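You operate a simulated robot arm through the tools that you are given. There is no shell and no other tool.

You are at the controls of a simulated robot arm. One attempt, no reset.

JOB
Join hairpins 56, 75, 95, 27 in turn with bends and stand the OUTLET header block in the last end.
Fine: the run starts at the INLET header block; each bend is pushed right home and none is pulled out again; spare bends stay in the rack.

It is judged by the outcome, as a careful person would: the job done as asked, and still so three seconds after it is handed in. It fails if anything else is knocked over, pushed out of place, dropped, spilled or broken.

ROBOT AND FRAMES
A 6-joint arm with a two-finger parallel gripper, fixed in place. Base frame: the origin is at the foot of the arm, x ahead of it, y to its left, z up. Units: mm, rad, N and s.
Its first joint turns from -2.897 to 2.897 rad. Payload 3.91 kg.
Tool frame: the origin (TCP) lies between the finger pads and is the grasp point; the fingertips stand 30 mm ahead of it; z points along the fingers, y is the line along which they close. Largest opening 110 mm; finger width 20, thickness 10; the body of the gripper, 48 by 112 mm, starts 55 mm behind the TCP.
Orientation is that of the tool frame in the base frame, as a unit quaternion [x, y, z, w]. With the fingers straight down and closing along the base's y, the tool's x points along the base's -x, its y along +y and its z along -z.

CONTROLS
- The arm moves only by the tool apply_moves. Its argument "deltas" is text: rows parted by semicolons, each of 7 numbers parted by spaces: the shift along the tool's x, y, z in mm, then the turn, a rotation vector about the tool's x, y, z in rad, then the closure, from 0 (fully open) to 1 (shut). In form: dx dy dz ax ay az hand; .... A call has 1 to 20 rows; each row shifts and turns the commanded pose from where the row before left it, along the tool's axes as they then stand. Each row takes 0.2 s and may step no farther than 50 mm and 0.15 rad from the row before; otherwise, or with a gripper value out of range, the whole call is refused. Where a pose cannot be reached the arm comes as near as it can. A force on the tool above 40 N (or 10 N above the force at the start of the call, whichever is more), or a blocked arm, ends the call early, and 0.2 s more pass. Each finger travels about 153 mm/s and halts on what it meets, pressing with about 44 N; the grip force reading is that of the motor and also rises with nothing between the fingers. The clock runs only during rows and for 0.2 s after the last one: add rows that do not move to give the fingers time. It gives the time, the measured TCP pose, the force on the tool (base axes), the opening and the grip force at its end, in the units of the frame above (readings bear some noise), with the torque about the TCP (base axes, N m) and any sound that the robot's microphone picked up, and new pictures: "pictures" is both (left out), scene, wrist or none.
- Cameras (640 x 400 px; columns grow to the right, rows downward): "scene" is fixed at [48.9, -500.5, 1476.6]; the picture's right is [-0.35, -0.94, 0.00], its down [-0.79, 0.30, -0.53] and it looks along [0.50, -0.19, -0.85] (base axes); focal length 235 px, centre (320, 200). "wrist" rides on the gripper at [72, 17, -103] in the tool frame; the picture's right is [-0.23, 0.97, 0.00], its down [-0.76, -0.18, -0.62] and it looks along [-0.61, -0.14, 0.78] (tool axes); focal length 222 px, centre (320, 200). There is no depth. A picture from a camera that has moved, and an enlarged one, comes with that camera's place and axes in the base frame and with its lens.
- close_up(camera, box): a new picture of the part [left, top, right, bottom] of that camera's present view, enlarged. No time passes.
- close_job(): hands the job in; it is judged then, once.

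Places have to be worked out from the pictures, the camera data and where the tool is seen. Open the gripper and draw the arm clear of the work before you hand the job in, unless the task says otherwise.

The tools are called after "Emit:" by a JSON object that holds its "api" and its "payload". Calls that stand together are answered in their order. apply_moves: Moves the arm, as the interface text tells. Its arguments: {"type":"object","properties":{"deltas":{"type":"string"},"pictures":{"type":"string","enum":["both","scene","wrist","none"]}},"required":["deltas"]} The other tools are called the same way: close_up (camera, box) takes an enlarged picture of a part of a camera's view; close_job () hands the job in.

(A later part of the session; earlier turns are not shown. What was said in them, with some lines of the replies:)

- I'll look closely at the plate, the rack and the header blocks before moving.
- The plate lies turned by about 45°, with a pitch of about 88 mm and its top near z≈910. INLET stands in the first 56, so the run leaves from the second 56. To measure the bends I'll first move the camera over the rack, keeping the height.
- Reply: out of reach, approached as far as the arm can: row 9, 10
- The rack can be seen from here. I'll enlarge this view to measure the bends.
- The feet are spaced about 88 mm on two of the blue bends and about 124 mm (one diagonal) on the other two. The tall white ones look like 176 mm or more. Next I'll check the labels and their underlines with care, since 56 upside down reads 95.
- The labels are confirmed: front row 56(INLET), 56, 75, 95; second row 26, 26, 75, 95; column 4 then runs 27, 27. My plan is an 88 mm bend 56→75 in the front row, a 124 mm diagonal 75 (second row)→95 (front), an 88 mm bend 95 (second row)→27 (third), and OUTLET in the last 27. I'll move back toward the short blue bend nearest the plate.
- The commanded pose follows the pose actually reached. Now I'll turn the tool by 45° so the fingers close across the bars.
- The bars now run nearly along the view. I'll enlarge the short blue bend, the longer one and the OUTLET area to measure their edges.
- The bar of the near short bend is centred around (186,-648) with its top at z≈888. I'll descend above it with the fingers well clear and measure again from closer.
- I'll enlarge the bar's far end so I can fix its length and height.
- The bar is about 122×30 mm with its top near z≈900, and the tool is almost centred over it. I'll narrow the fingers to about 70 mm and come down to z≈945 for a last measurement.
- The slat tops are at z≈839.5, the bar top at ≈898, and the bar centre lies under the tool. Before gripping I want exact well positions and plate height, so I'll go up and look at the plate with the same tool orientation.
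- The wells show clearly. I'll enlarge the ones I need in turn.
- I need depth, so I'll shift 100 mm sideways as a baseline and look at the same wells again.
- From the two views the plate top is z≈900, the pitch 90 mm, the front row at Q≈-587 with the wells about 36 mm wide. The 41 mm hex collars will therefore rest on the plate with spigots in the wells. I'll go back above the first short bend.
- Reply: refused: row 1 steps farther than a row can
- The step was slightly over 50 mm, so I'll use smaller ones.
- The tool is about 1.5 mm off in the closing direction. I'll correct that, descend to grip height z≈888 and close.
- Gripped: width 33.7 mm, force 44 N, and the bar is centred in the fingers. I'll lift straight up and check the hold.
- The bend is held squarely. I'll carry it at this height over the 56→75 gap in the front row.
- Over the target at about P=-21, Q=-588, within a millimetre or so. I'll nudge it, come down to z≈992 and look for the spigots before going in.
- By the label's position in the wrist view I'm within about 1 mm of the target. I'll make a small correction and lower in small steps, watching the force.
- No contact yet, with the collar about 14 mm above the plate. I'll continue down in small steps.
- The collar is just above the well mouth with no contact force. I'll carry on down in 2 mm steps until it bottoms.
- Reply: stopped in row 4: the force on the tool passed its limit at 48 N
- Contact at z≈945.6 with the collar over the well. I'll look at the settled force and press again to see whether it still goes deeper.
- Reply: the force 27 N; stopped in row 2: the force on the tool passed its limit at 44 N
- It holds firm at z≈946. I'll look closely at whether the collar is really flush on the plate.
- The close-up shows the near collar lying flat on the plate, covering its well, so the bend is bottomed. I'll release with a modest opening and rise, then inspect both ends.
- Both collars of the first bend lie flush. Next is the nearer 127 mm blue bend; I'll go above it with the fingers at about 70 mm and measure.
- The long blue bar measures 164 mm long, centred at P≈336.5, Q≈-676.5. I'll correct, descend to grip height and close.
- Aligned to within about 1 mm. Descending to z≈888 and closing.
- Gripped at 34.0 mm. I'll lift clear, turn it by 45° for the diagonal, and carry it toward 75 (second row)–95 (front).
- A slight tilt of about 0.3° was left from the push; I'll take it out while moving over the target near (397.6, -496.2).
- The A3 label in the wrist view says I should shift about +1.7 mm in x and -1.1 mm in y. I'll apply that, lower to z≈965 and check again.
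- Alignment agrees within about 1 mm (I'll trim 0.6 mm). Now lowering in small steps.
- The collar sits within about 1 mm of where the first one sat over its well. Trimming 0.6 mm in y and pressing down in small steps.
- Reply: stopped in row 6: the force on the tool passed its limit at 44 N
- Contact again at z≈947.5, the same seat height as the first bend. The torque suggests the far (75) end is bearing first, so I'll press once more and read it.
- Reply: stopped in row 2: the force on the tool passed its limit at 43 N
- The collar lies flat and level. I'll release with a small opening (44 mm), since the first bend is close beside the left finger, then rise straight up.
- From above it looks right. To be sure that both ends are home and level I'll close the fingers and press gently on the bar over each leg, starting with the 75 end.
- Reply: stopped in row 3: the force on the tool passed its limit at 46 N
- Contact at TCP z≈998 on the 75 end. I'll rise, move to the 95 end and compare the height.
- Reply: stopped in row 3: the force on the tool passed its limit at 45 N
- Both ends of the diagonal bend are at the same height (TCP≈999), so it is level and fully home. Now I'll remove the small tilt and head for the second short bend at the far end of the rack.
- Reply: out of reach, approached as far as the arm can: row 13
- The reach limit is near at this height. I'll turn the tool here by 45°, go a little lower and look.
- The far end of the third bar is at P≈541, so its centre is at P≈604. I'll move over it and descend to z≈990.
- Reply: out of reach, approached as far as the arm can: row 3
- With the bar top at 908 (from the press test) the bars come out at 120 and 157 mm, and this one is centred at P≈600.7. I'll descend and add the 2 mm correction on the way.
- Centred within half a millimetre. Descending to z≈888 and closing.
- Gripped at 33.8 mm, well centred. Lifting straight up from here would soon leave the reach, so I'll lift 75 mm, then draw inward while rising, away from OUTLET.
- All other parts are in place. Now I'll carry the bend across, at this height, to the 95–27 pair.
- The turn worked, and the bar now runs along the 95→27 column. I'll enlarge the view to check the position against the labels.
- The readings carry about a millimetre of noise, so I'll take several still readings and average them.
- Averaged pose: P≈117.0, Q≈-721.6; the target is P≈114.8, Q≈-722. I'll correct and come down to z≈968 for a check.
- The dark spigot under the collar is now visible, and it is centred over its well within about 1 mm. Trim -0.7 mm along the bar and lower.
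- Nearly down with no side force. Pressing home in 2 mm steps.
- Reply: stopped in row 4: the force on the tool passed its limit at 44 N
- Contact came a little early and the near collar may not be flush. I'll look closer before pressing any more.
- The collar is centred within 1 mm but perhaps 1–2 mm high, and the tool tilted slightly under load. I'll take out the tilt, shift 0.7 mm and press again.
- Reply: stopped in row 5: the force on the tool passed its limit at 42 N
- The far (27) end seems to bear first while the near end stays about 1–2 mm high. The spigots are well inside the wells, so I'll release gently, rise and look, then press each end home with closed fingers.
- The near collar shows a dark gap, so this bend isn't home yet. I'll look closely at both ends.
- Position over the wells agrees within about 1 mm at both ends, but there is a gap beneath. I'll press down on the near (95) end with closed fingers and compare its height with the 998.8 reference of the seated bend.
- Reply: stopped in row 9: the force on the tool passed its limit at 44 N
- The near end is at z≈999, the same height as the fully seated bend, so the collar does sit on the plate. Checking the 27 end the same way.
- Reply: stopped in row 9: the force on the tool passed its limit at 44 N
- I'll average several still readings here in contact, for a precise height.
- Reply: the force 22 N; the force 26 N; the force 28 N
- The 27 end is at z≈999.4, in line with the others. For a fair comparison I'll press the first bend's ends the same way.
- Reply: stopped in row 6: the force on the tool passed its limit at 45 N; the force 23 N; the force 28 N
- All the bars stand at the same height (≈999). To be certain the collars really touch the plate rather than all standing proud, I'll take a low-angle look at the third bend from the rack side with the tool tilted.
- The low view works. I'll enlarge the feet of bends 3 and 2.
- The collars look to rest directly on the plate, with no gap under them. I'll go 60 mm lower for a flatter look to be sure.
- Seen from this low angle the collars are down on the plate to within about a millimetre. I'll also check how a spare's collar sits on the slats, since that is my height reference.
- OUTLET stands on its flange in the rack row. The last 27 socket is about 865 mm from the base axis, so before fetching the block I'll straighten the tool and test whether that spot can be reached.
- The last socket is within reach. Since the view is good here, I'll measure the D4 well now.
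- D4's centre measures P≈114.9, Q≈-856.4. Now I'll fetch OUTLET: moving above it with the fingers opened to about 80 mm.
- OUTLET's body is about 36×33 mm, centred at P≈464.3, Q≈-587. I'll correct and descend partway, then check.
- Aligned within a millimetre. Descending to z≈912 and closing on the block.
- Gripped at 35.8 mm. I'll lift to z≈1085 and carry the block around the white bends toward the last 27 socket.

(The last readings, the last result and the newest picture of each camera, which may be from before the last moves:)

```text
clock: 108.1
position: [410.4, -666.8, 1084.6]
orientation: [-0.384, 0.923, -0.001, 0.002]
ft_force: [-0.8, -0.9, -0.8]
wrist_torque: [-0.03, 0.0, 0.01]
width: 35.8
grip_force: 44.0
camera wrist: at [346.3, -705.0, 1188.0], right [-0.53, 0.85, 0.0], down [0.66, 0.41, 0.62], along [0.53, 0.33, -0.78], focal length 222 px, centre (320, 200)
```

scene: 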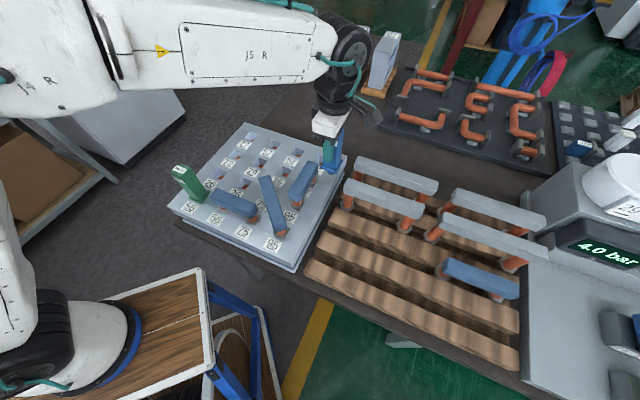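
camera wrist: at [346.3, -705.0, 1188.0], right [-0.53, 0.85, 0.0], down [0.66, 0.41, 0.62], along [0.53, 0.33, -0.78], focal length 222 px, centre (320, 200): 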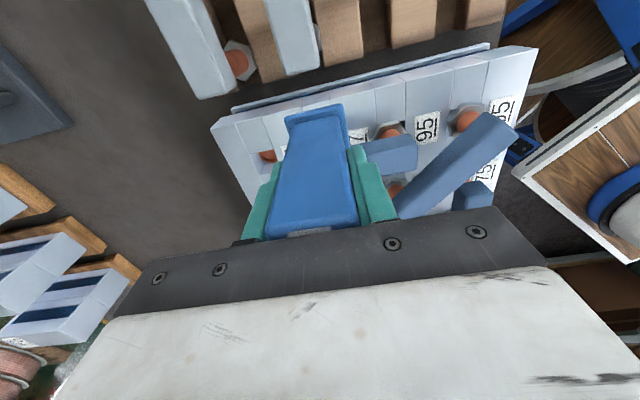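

Held securely. Continuing over the last socket.

Emit:
{"api": "apply_moves", "payload": {"deltas": "-22.1 -31.6 8 0 0 0 0.83; -22.1 -31.6 8 0 0 0 0.83; -22.1 -31.5 9 0 0 0 0.83; 0 0 0 0 0 0 0.83; 0 0 0 0 0 0 0.83"}}

Emit:
{"api": "close_up", "payload": {"camera": "wrist", "box": [240, 60, 480, 240]}}

Emit:
{"api": "close_up", "payload": {"camera": "scene", "box": [270, 100, 370, 200]}}

Emit:
{"api": "apply_moves", "payload": {"deltas": "0 0 0 0 0 0 0.83", "pictures": "none"}}

Emit:
{"api": "apply_moves", "payload": {"deltas": "0 0 0 0 0 0 0.83", "pictures": "none"}}

Emit:
{"api": "apply_moves", "payload": {"deltas": "0 0 0 0 0 0 0.83", "pictures": "none"}}

```text
clock: 109.3
position: [523.3, -687.3, 1058.5]
orientation: [-0.383, 0.924, 0.0, 0.002]
ft_force: [0.0, -0.9, -1.3]
wrist_torque: [0.02, 0.01, 0.01]
width: 35.8
grip_force: 44.5
camera wrist: at [459.1, -725.7, 1161.7], right [-0.53, 0.85, 0.0], down [0.66, 0.41, 0.62], along [0.53, 0.33, -0.78], focal length 222 px, centre (320, 200)
```

scene: 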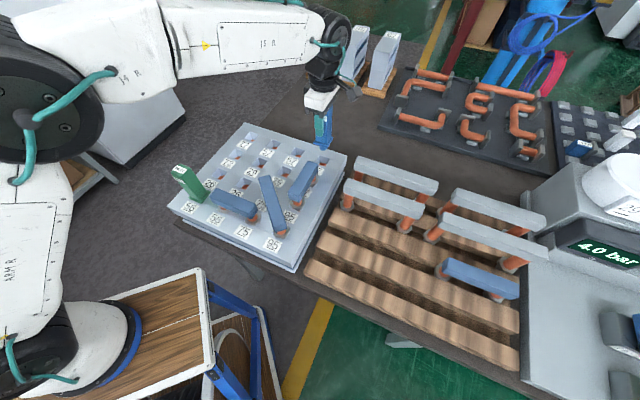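
wrist: 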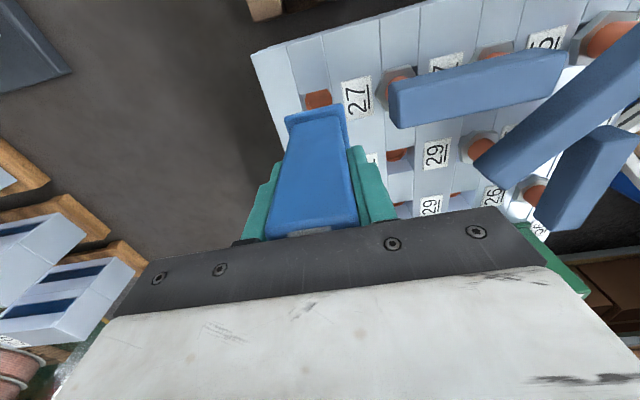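

```text
2.22 times, centred on (360, 150) of wrist
camera zoom: at [459.1, -725.7, 1161.7], right [-0.53, 0.85, 0.0], down [0.66, 0.41, 0.62], along [0.53, 0.33, -0.78], focal length 494 px, centre (231, 311)
```

zoom: 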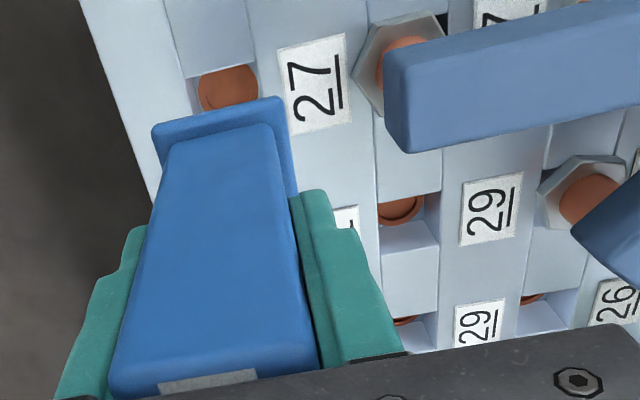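

```text
4.00 times, centred on (320, 150) of scene
camera zoom: at [48.9, -500.5, 1476.6], right [-0.35, -0.94, 0.0], down [-0.79, 0.3, -0.53], along [0.5, -0.19, -0.85], focal length 941 px, centre (320, 400)
```

zoom: 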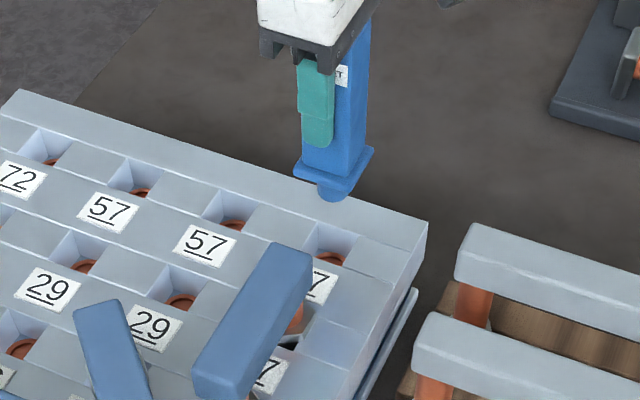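

```text
clock: 109.7
position: [521.5, -687.4, 1059.1]
orientation: [-0.383, 0.924, -0.001, 0.002]
ft_force: [-0.4, 0.7, -0.9]
wrist_torque: [0.03, -0.01, 0.0]
width: 35.5
grip_force: 43.8
```

```text
clock: 110.1
position: [522.1, -687.3, 1057.5]
orientation: [-0.383, 0.924, -0.001, 0.002]
ft_force: [0.2, 0.3, -1.4]
wrist_torque: [-0.04, -0.01, -0.02]
width: 35.9
grip_force: 44.3
```

```text
clock: 110.5
position: [522.4, -687.5, 1058.5]
orientation: [-0.383, 0.924, -0.001, 0.001]
ft_force: [0.1, -0.1, -1.2]
wrist_torque: [-0.02, -0.01, 0.01]
width: 35.8
grip_force: 44.4
```

The block's short spigot is visible beneath its flange. The averaged pose is about 1.3 mm and 0.8 mm off, so I'll correct, level the tool and lower to just above the plate.

Emit:
{"api": "apply_moves", "payload": {"deltas": "-1.3 -0.8 20 -0.0033 0.0027 0 0.83; 0 0 25 0 0 0 0.83; 0 0 18 0 0 0 0.83; 0 0 0 0 0 0 0.83; 0 0 0 0 0 0 0.83"}}

Emit:
{"api": "close_up", "payload": {"camera": "wrist", "box": [250, 70, 410, 190]}}

Emit:
{"api": "close_up", "payload": {"camera": "scene", "box": [290, 130, 350, 180]}}

```text
clock: 111.7
position: [524.0, -687.4, 995.5]
orientation: [-0.383, 0.924, 0.0, -0.001]
ft_force: [0.4, 0.7, -1.3]
wrist_torque: [0.0, -0.03, 0.01]
width: 35.8
grip_force: 43.4
camera wrist: at [461.5, -725.4, 1099.1], right [-0.53, 0.85, 0.0], down [0.66, 0.41, 0.62], along [0.53, 0.33, -0.78], focal length 222 px, centre (320, 200)
```

scene: 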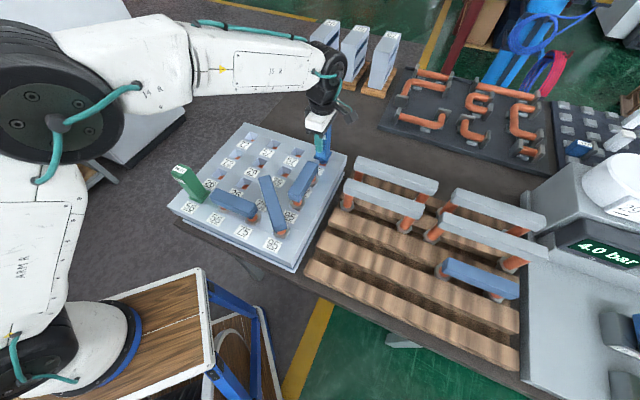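
wrist: 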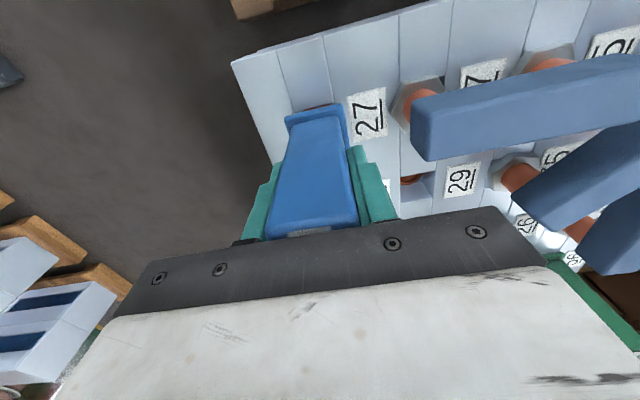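

```text
3.33 times, centred on (330, 130) of wrist
camera zoom: at [461.5, -725.4, 1099.1], right [-0.53, 0.85, 0.0], down [0.66, 0.41, 0.62], along [0.53, 0.33, -0.78], focal length 740 px, centre (287, 433)
```

zoom: 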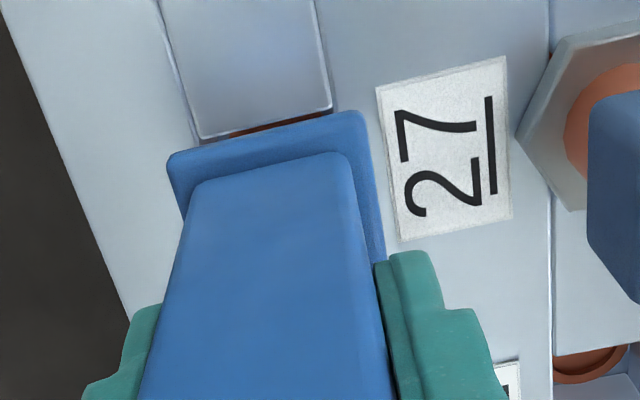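

```text
8.00 times, centred on (320, 155) of scene
camera zoom: at [48.9, -500.5, 1476.6], right [-0.35, -0.94, 0.0], down [-0.79, 0.3, -0.53], along [0.5, -0.19, -0.85], focal length 1882 px, centre (320, 560)
```

zoom: 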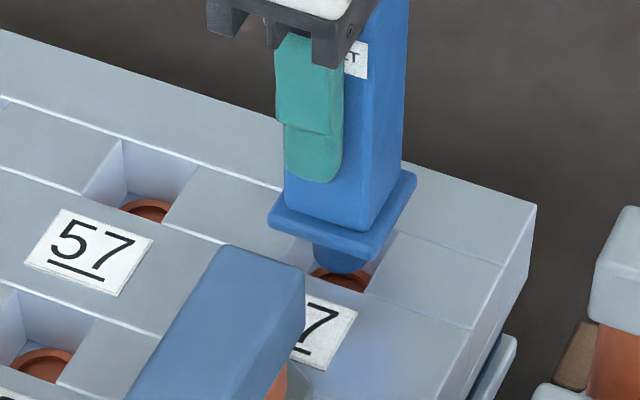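

Centred within about 0.6 mm. Lowering in small steps until the flange seats.

Emit:
{"api": "apply_moves", "payload": {"deltas": "0.4 -0.4 6 0 0 0 0.83; 0 0 6 0 0 0 0.83; 0 0 4 0 0 0 0.83; 0 0 2 0 0 0 0.83; 0 0 2 0 0 0 0.83; 0 0 2 0 0 0 0.83; 0 0 2 0 0 0 0.83; 0 0 2 0 0 0 0.83; 0 0 2 0 0 0 0.83; 0 0 2 0 0 0 0.83; 0 0 2 0 0 0 0.83"}}

Emit:
{"api": "close_up", "payload": {"camera": "scene", "box": [290, 130, 350, 180]}}

Emit:
{"api": "close_up", "payload": {"camera": "wrist", "box": [250, 70, 410, 190]}}

```text
clock: 114.1
position: [522.3, -687.9, 963.5]
orientation: [-0.383, 0.924, 0.0, 0.0]
ft_force: [2.7, -1.7, 20.4]
wrist_torque: [-0.13, -0.06, 0.04]
width: 35.7
grip_force: 44.0
camera wrist: at [459.4, -726.2, 1067.2], right [-0.53, 0.85, 0.0], down [0.66, 0.41, 0.62], along [0.53, 0.33, -0.78], focal length 222 px, centre (320, 200)
```

scene: 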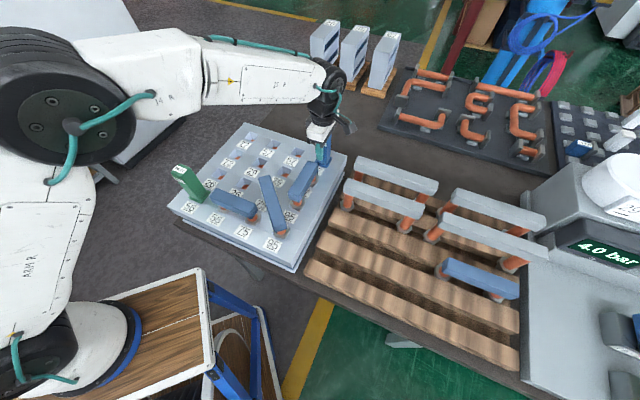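
wrist: 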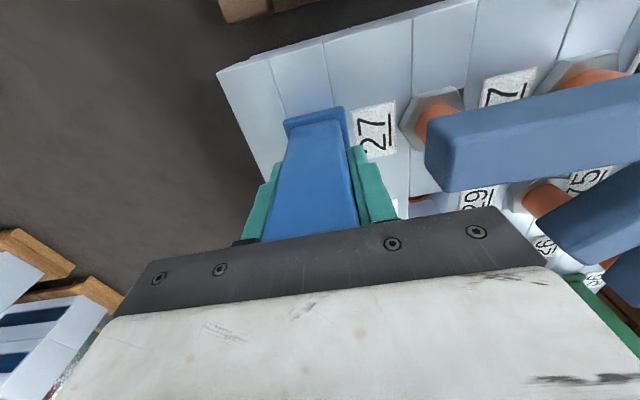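

```text
8.00 times, centred on (320, 155) of scene
camera zoom: at [48.9, -500.5, 1476.6], right [-0.35, -0.94, 0.0], down [-0.79, 0.3, -0.53], along [0.5, -0.19, -0.85], focal length 1882 px, centre (320, 560)
```

zoom: 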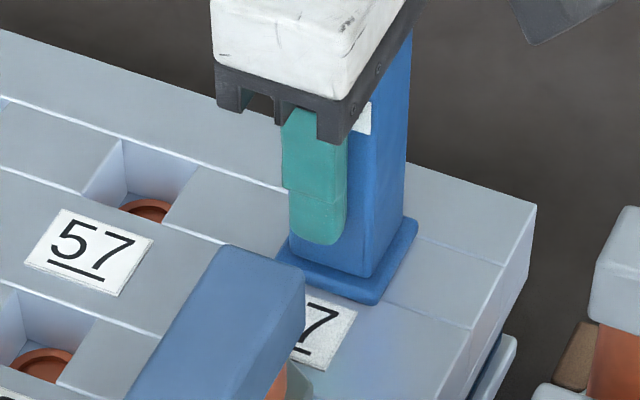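

```text
3.33 times, centred on (330, 130) of wrist
camera zoom: at [459.4, -726.2, 1067.2], right [-0.53, 0.85, 0.0], down [0.66, 0.41, 0.62], along [0.53, 0.33, -0.78], focal length 740 px, centre (287, 433)
```

zoom: 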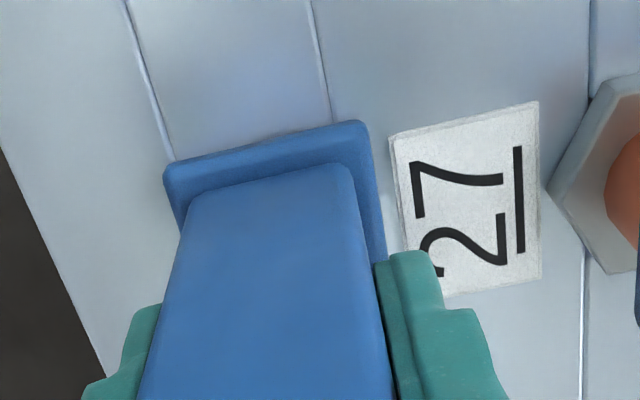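

The flange sits flat on the plate with a steady 20 N (the block slid up a little in the fingers as it bottomed). I'll release and rise straight up.

Emit:
{"api": "apply_moves", "payload": {"deltas": "0 0 0 0 0 0 0.67; 0 0 0 0 0 0 0.62; 0 0 0 0 0 0 0.55; 0 0 0 0 0 0 0.47; 0 0 0 0 0 0 0.47; 0 0 -15 0 0 0 0.47; 0 0 -30 0 0 0 0.47; 0 0 -35 0 0 0 0.47; 0 0 -30 0 0 0 0.47; 0 0 0 0 0 0 0.47; 0 0 0 0 0 0 0.47"}}

Emit:
{"api": "close_up", "payload": {"camera": "scene", "box": [290, 130, 350, 180]}}

Emit:
{"api": "close_up", "payload": {"camera": "wrist", "box": [230, 40, 470, 220]}}

```text
clock: 116.5
position: [523.9, -688.9, 1072.2]
orientation: [-0.383, 0.924, 0.001, -0.001]
ft_force: [-0.1, -1.0, -0.5]
wrist_torque: [-0.01, -0.02, 0.02]
width: 58.2
grip_force: 0.0
camera wrist: at [460.3, -726.9, 1176.7], right [-0.53, 0.85, 0.0], down [0.66, 0.41, 0.62], along [0.53, 0.33, -0.78], focal length 222 px, centre (320, 200)
```

scene: 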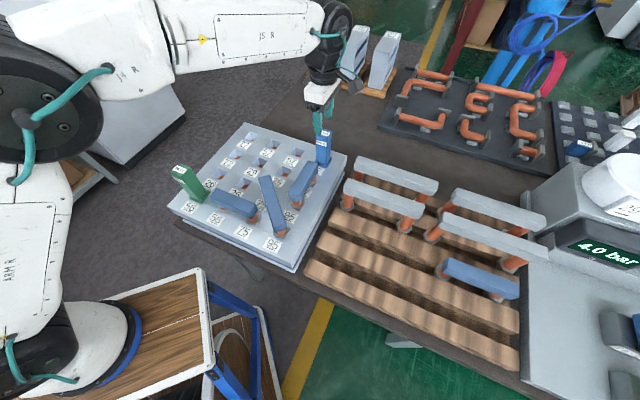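
wrist: 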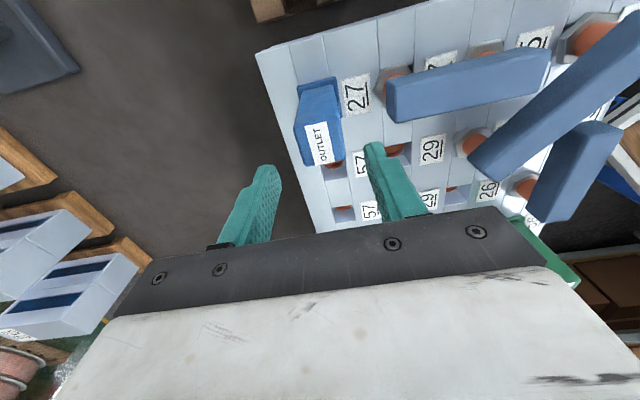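

```text
8.00 times, centred on (320, 155) of scene
camera zoom: at [48.9, -500.5, 1476.6], right [-0.35, -0.94, 0.0], down [-0.79, 0.3, -0.53], along [0.5, -0.19, -0.85], focal length 1882 px, centre (320, 560)
```

zoom: 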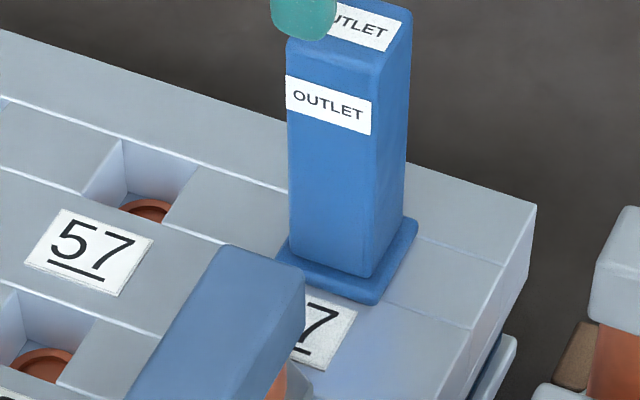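

```text
2.22 times, centred on (350, 130) of wrist
camera zoom: at [460.3, -726.9, 1176.7], right [-0.53, 0.85, 0.0], down [0.66, 0.41, 0.62], along [0.53, 0.33, -0.78], focal length 494 px, centre (253, 356)
```

zoom: 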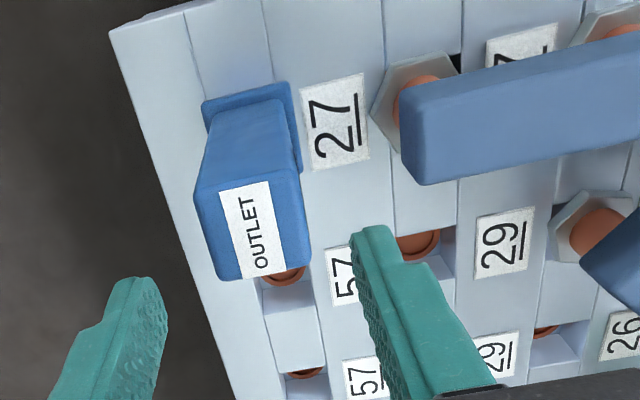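

OUTLET stands upright in the last 27 socket. I'll open the gripper, draw the arm up and away, and inspect everything.

Emit:
{"api": "apply_moves", "payload": {"deltas": "0 0 -20 0 0 0 0.3; 2.3 34 -22 0 0 0 0; 2.3 37 -22 0 0 0 0; 2.3 37 -22 0 0 0 0; 2.3 37 -22 0 0 0 0; 2.3 37 -22 0 0 0 0; 2.3 37 -22 0 0 0 0; 2.3 37 -22 0 0 0 0; 0 0 0 0 0 0.131 0; 0 0 0 0 0 0.131 0; 0 0 0 0 0 0.131 0; 0 0 0 0 0 0.131 0; 0 0 0 0 0 0.131 0; 0 0 0 0 0 0.1304 0; 0 0 0 0 0 0 0; 0 0 0 0 0 0 0"}}

Emit:
{"api": "close_up", "payload": {"camera": "scene", "box": [160, 120, 360, 280]}}

Emit:
{"api": "close_up", "payload": {"camera": "wrist", "box": [200, 0, 480, 230]}}

Emit:
{"api": "close_up", "payload": {"camera": "scene", "box": [300, 140, 560, 370]}}

```text
clock: 119.9
position: [332.2, -517.6, 1247.2]
orientation: [0.0, 1.0, 0.0, -0.001]
ft_force: [0.2, -1.1, 0.7]
wrist_torque: [0.01, -0.01, 0.03]
width: 109.8
grip_force: 0.0
camera wrist: at [259.1, -500.7, 1351.7], right [0.23, 0.97, 0.0], down [0.76, -0.18, 0.62], along [0.61, -0.14, -0.78], focal length 222 px, centre (320, 200)
```

scene: 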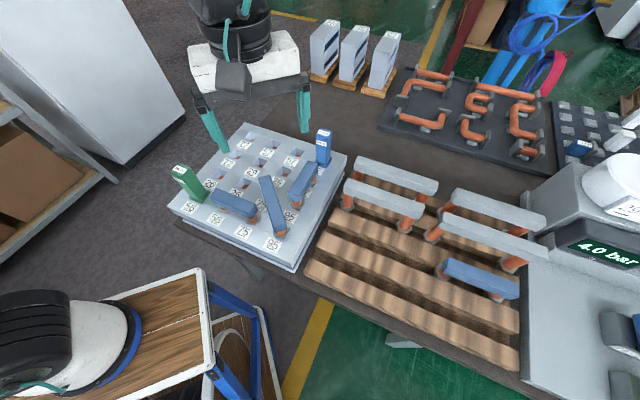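
wrist: 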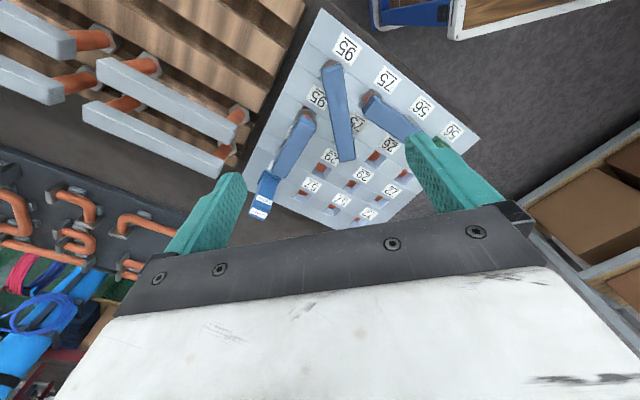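

```text
2.50 times, centred on (260, 200) of scene
camera zoom: at [48.9, -500.5, 1476.6], right [-0.35, -0.94, 0.0], down [-0.79, 0.3, -0.53], along [0.5, -0.19, -0.85], focal length 588 px, centre (470, 200)
```

zoom: 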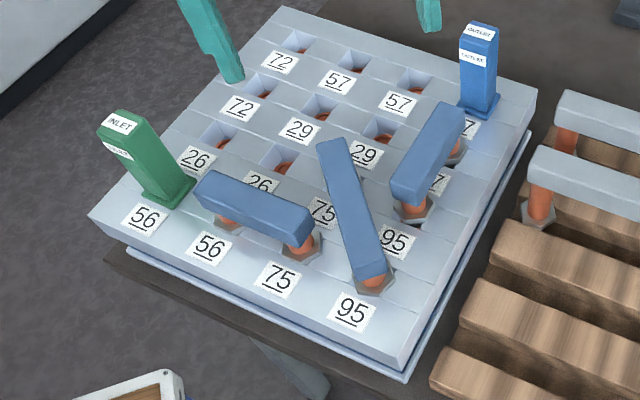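

```text
1.74 times, centred on (340, 115) of wrist
camera zoom: at [259.1, -500.7, 1351.7], right [0.23, 0.97, 0.0], down [0.76, -0.18, 0.62], along [0.61, -0.14, -0.78], focal length 386 px, centre (285, 348)
```

zoom: 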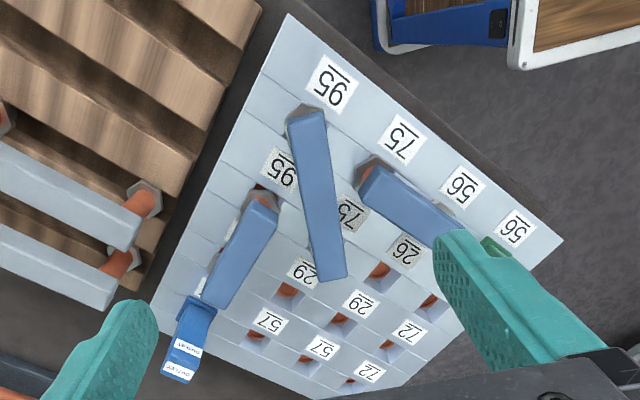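

```text
1.74 times, centred on (430, 255) of scene
camera zoom: at [48.9, -500.5, 1476.6], right [-0.35, -0.94, 0.0], down [-0.79, 0.3, -0.53], along [0.5, -0.19, -0.85], focal length 409 px, centre (129, 104)
```

zoom: 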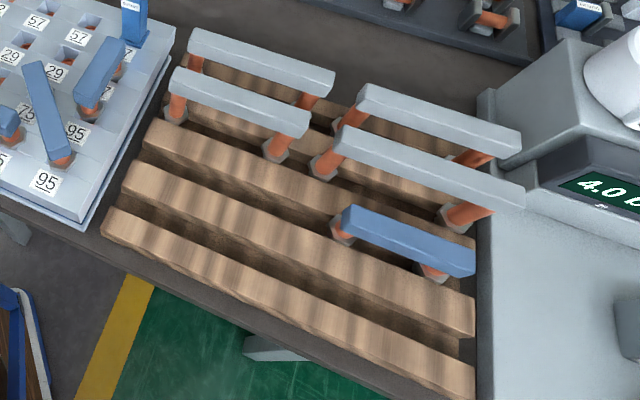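

Everything is in place. The run goes INLET → 56 → 75 → 95 → 27 → OUTLET, joined by three bends at equal height with their collars on the plate. The spare bends are untouched in the rack, and the gripper is open and clear of the work. Handing in.

Emit:
{"api": "close_job", "payload": {}}

```text
The job is handed in.
```

The run is joined from INLET through hairpins 56, 75, 95 and 27, and OUTLET stands in the last end of 27. I handed the job in and have not been told the verdict.

| Connection | Bend used |
|---|---|
| 56 to 75 | Short blue bend along the front row |
| 75 to 95 | Long blue bend, laid diagonally |
| 95 to 27 | Short blue bend along the end column |

- **Bends home:** I pressed down on five of the six bend ends, and all stood at the same height to within about 1 mm. I checked the 56 end of the first bend by close-up only. Its collar lay flat on the plate, as did the others. No bend was pulled out again.
- **Third bend (95 to 27):** it sits a few millimetres off centre in its sockets, towards the far edge of the plate. Both its ends stand at the seated height.
- **OUTLET:** its flange is flat on the plate and the block is upright. It slid up a little in the fingers as it seated.
- **Everything else:** the five spare bends (four white, one blue) stayed in the rack, and nothing was knocked or moved that I could see. The gripper is open and clear, above the plate.
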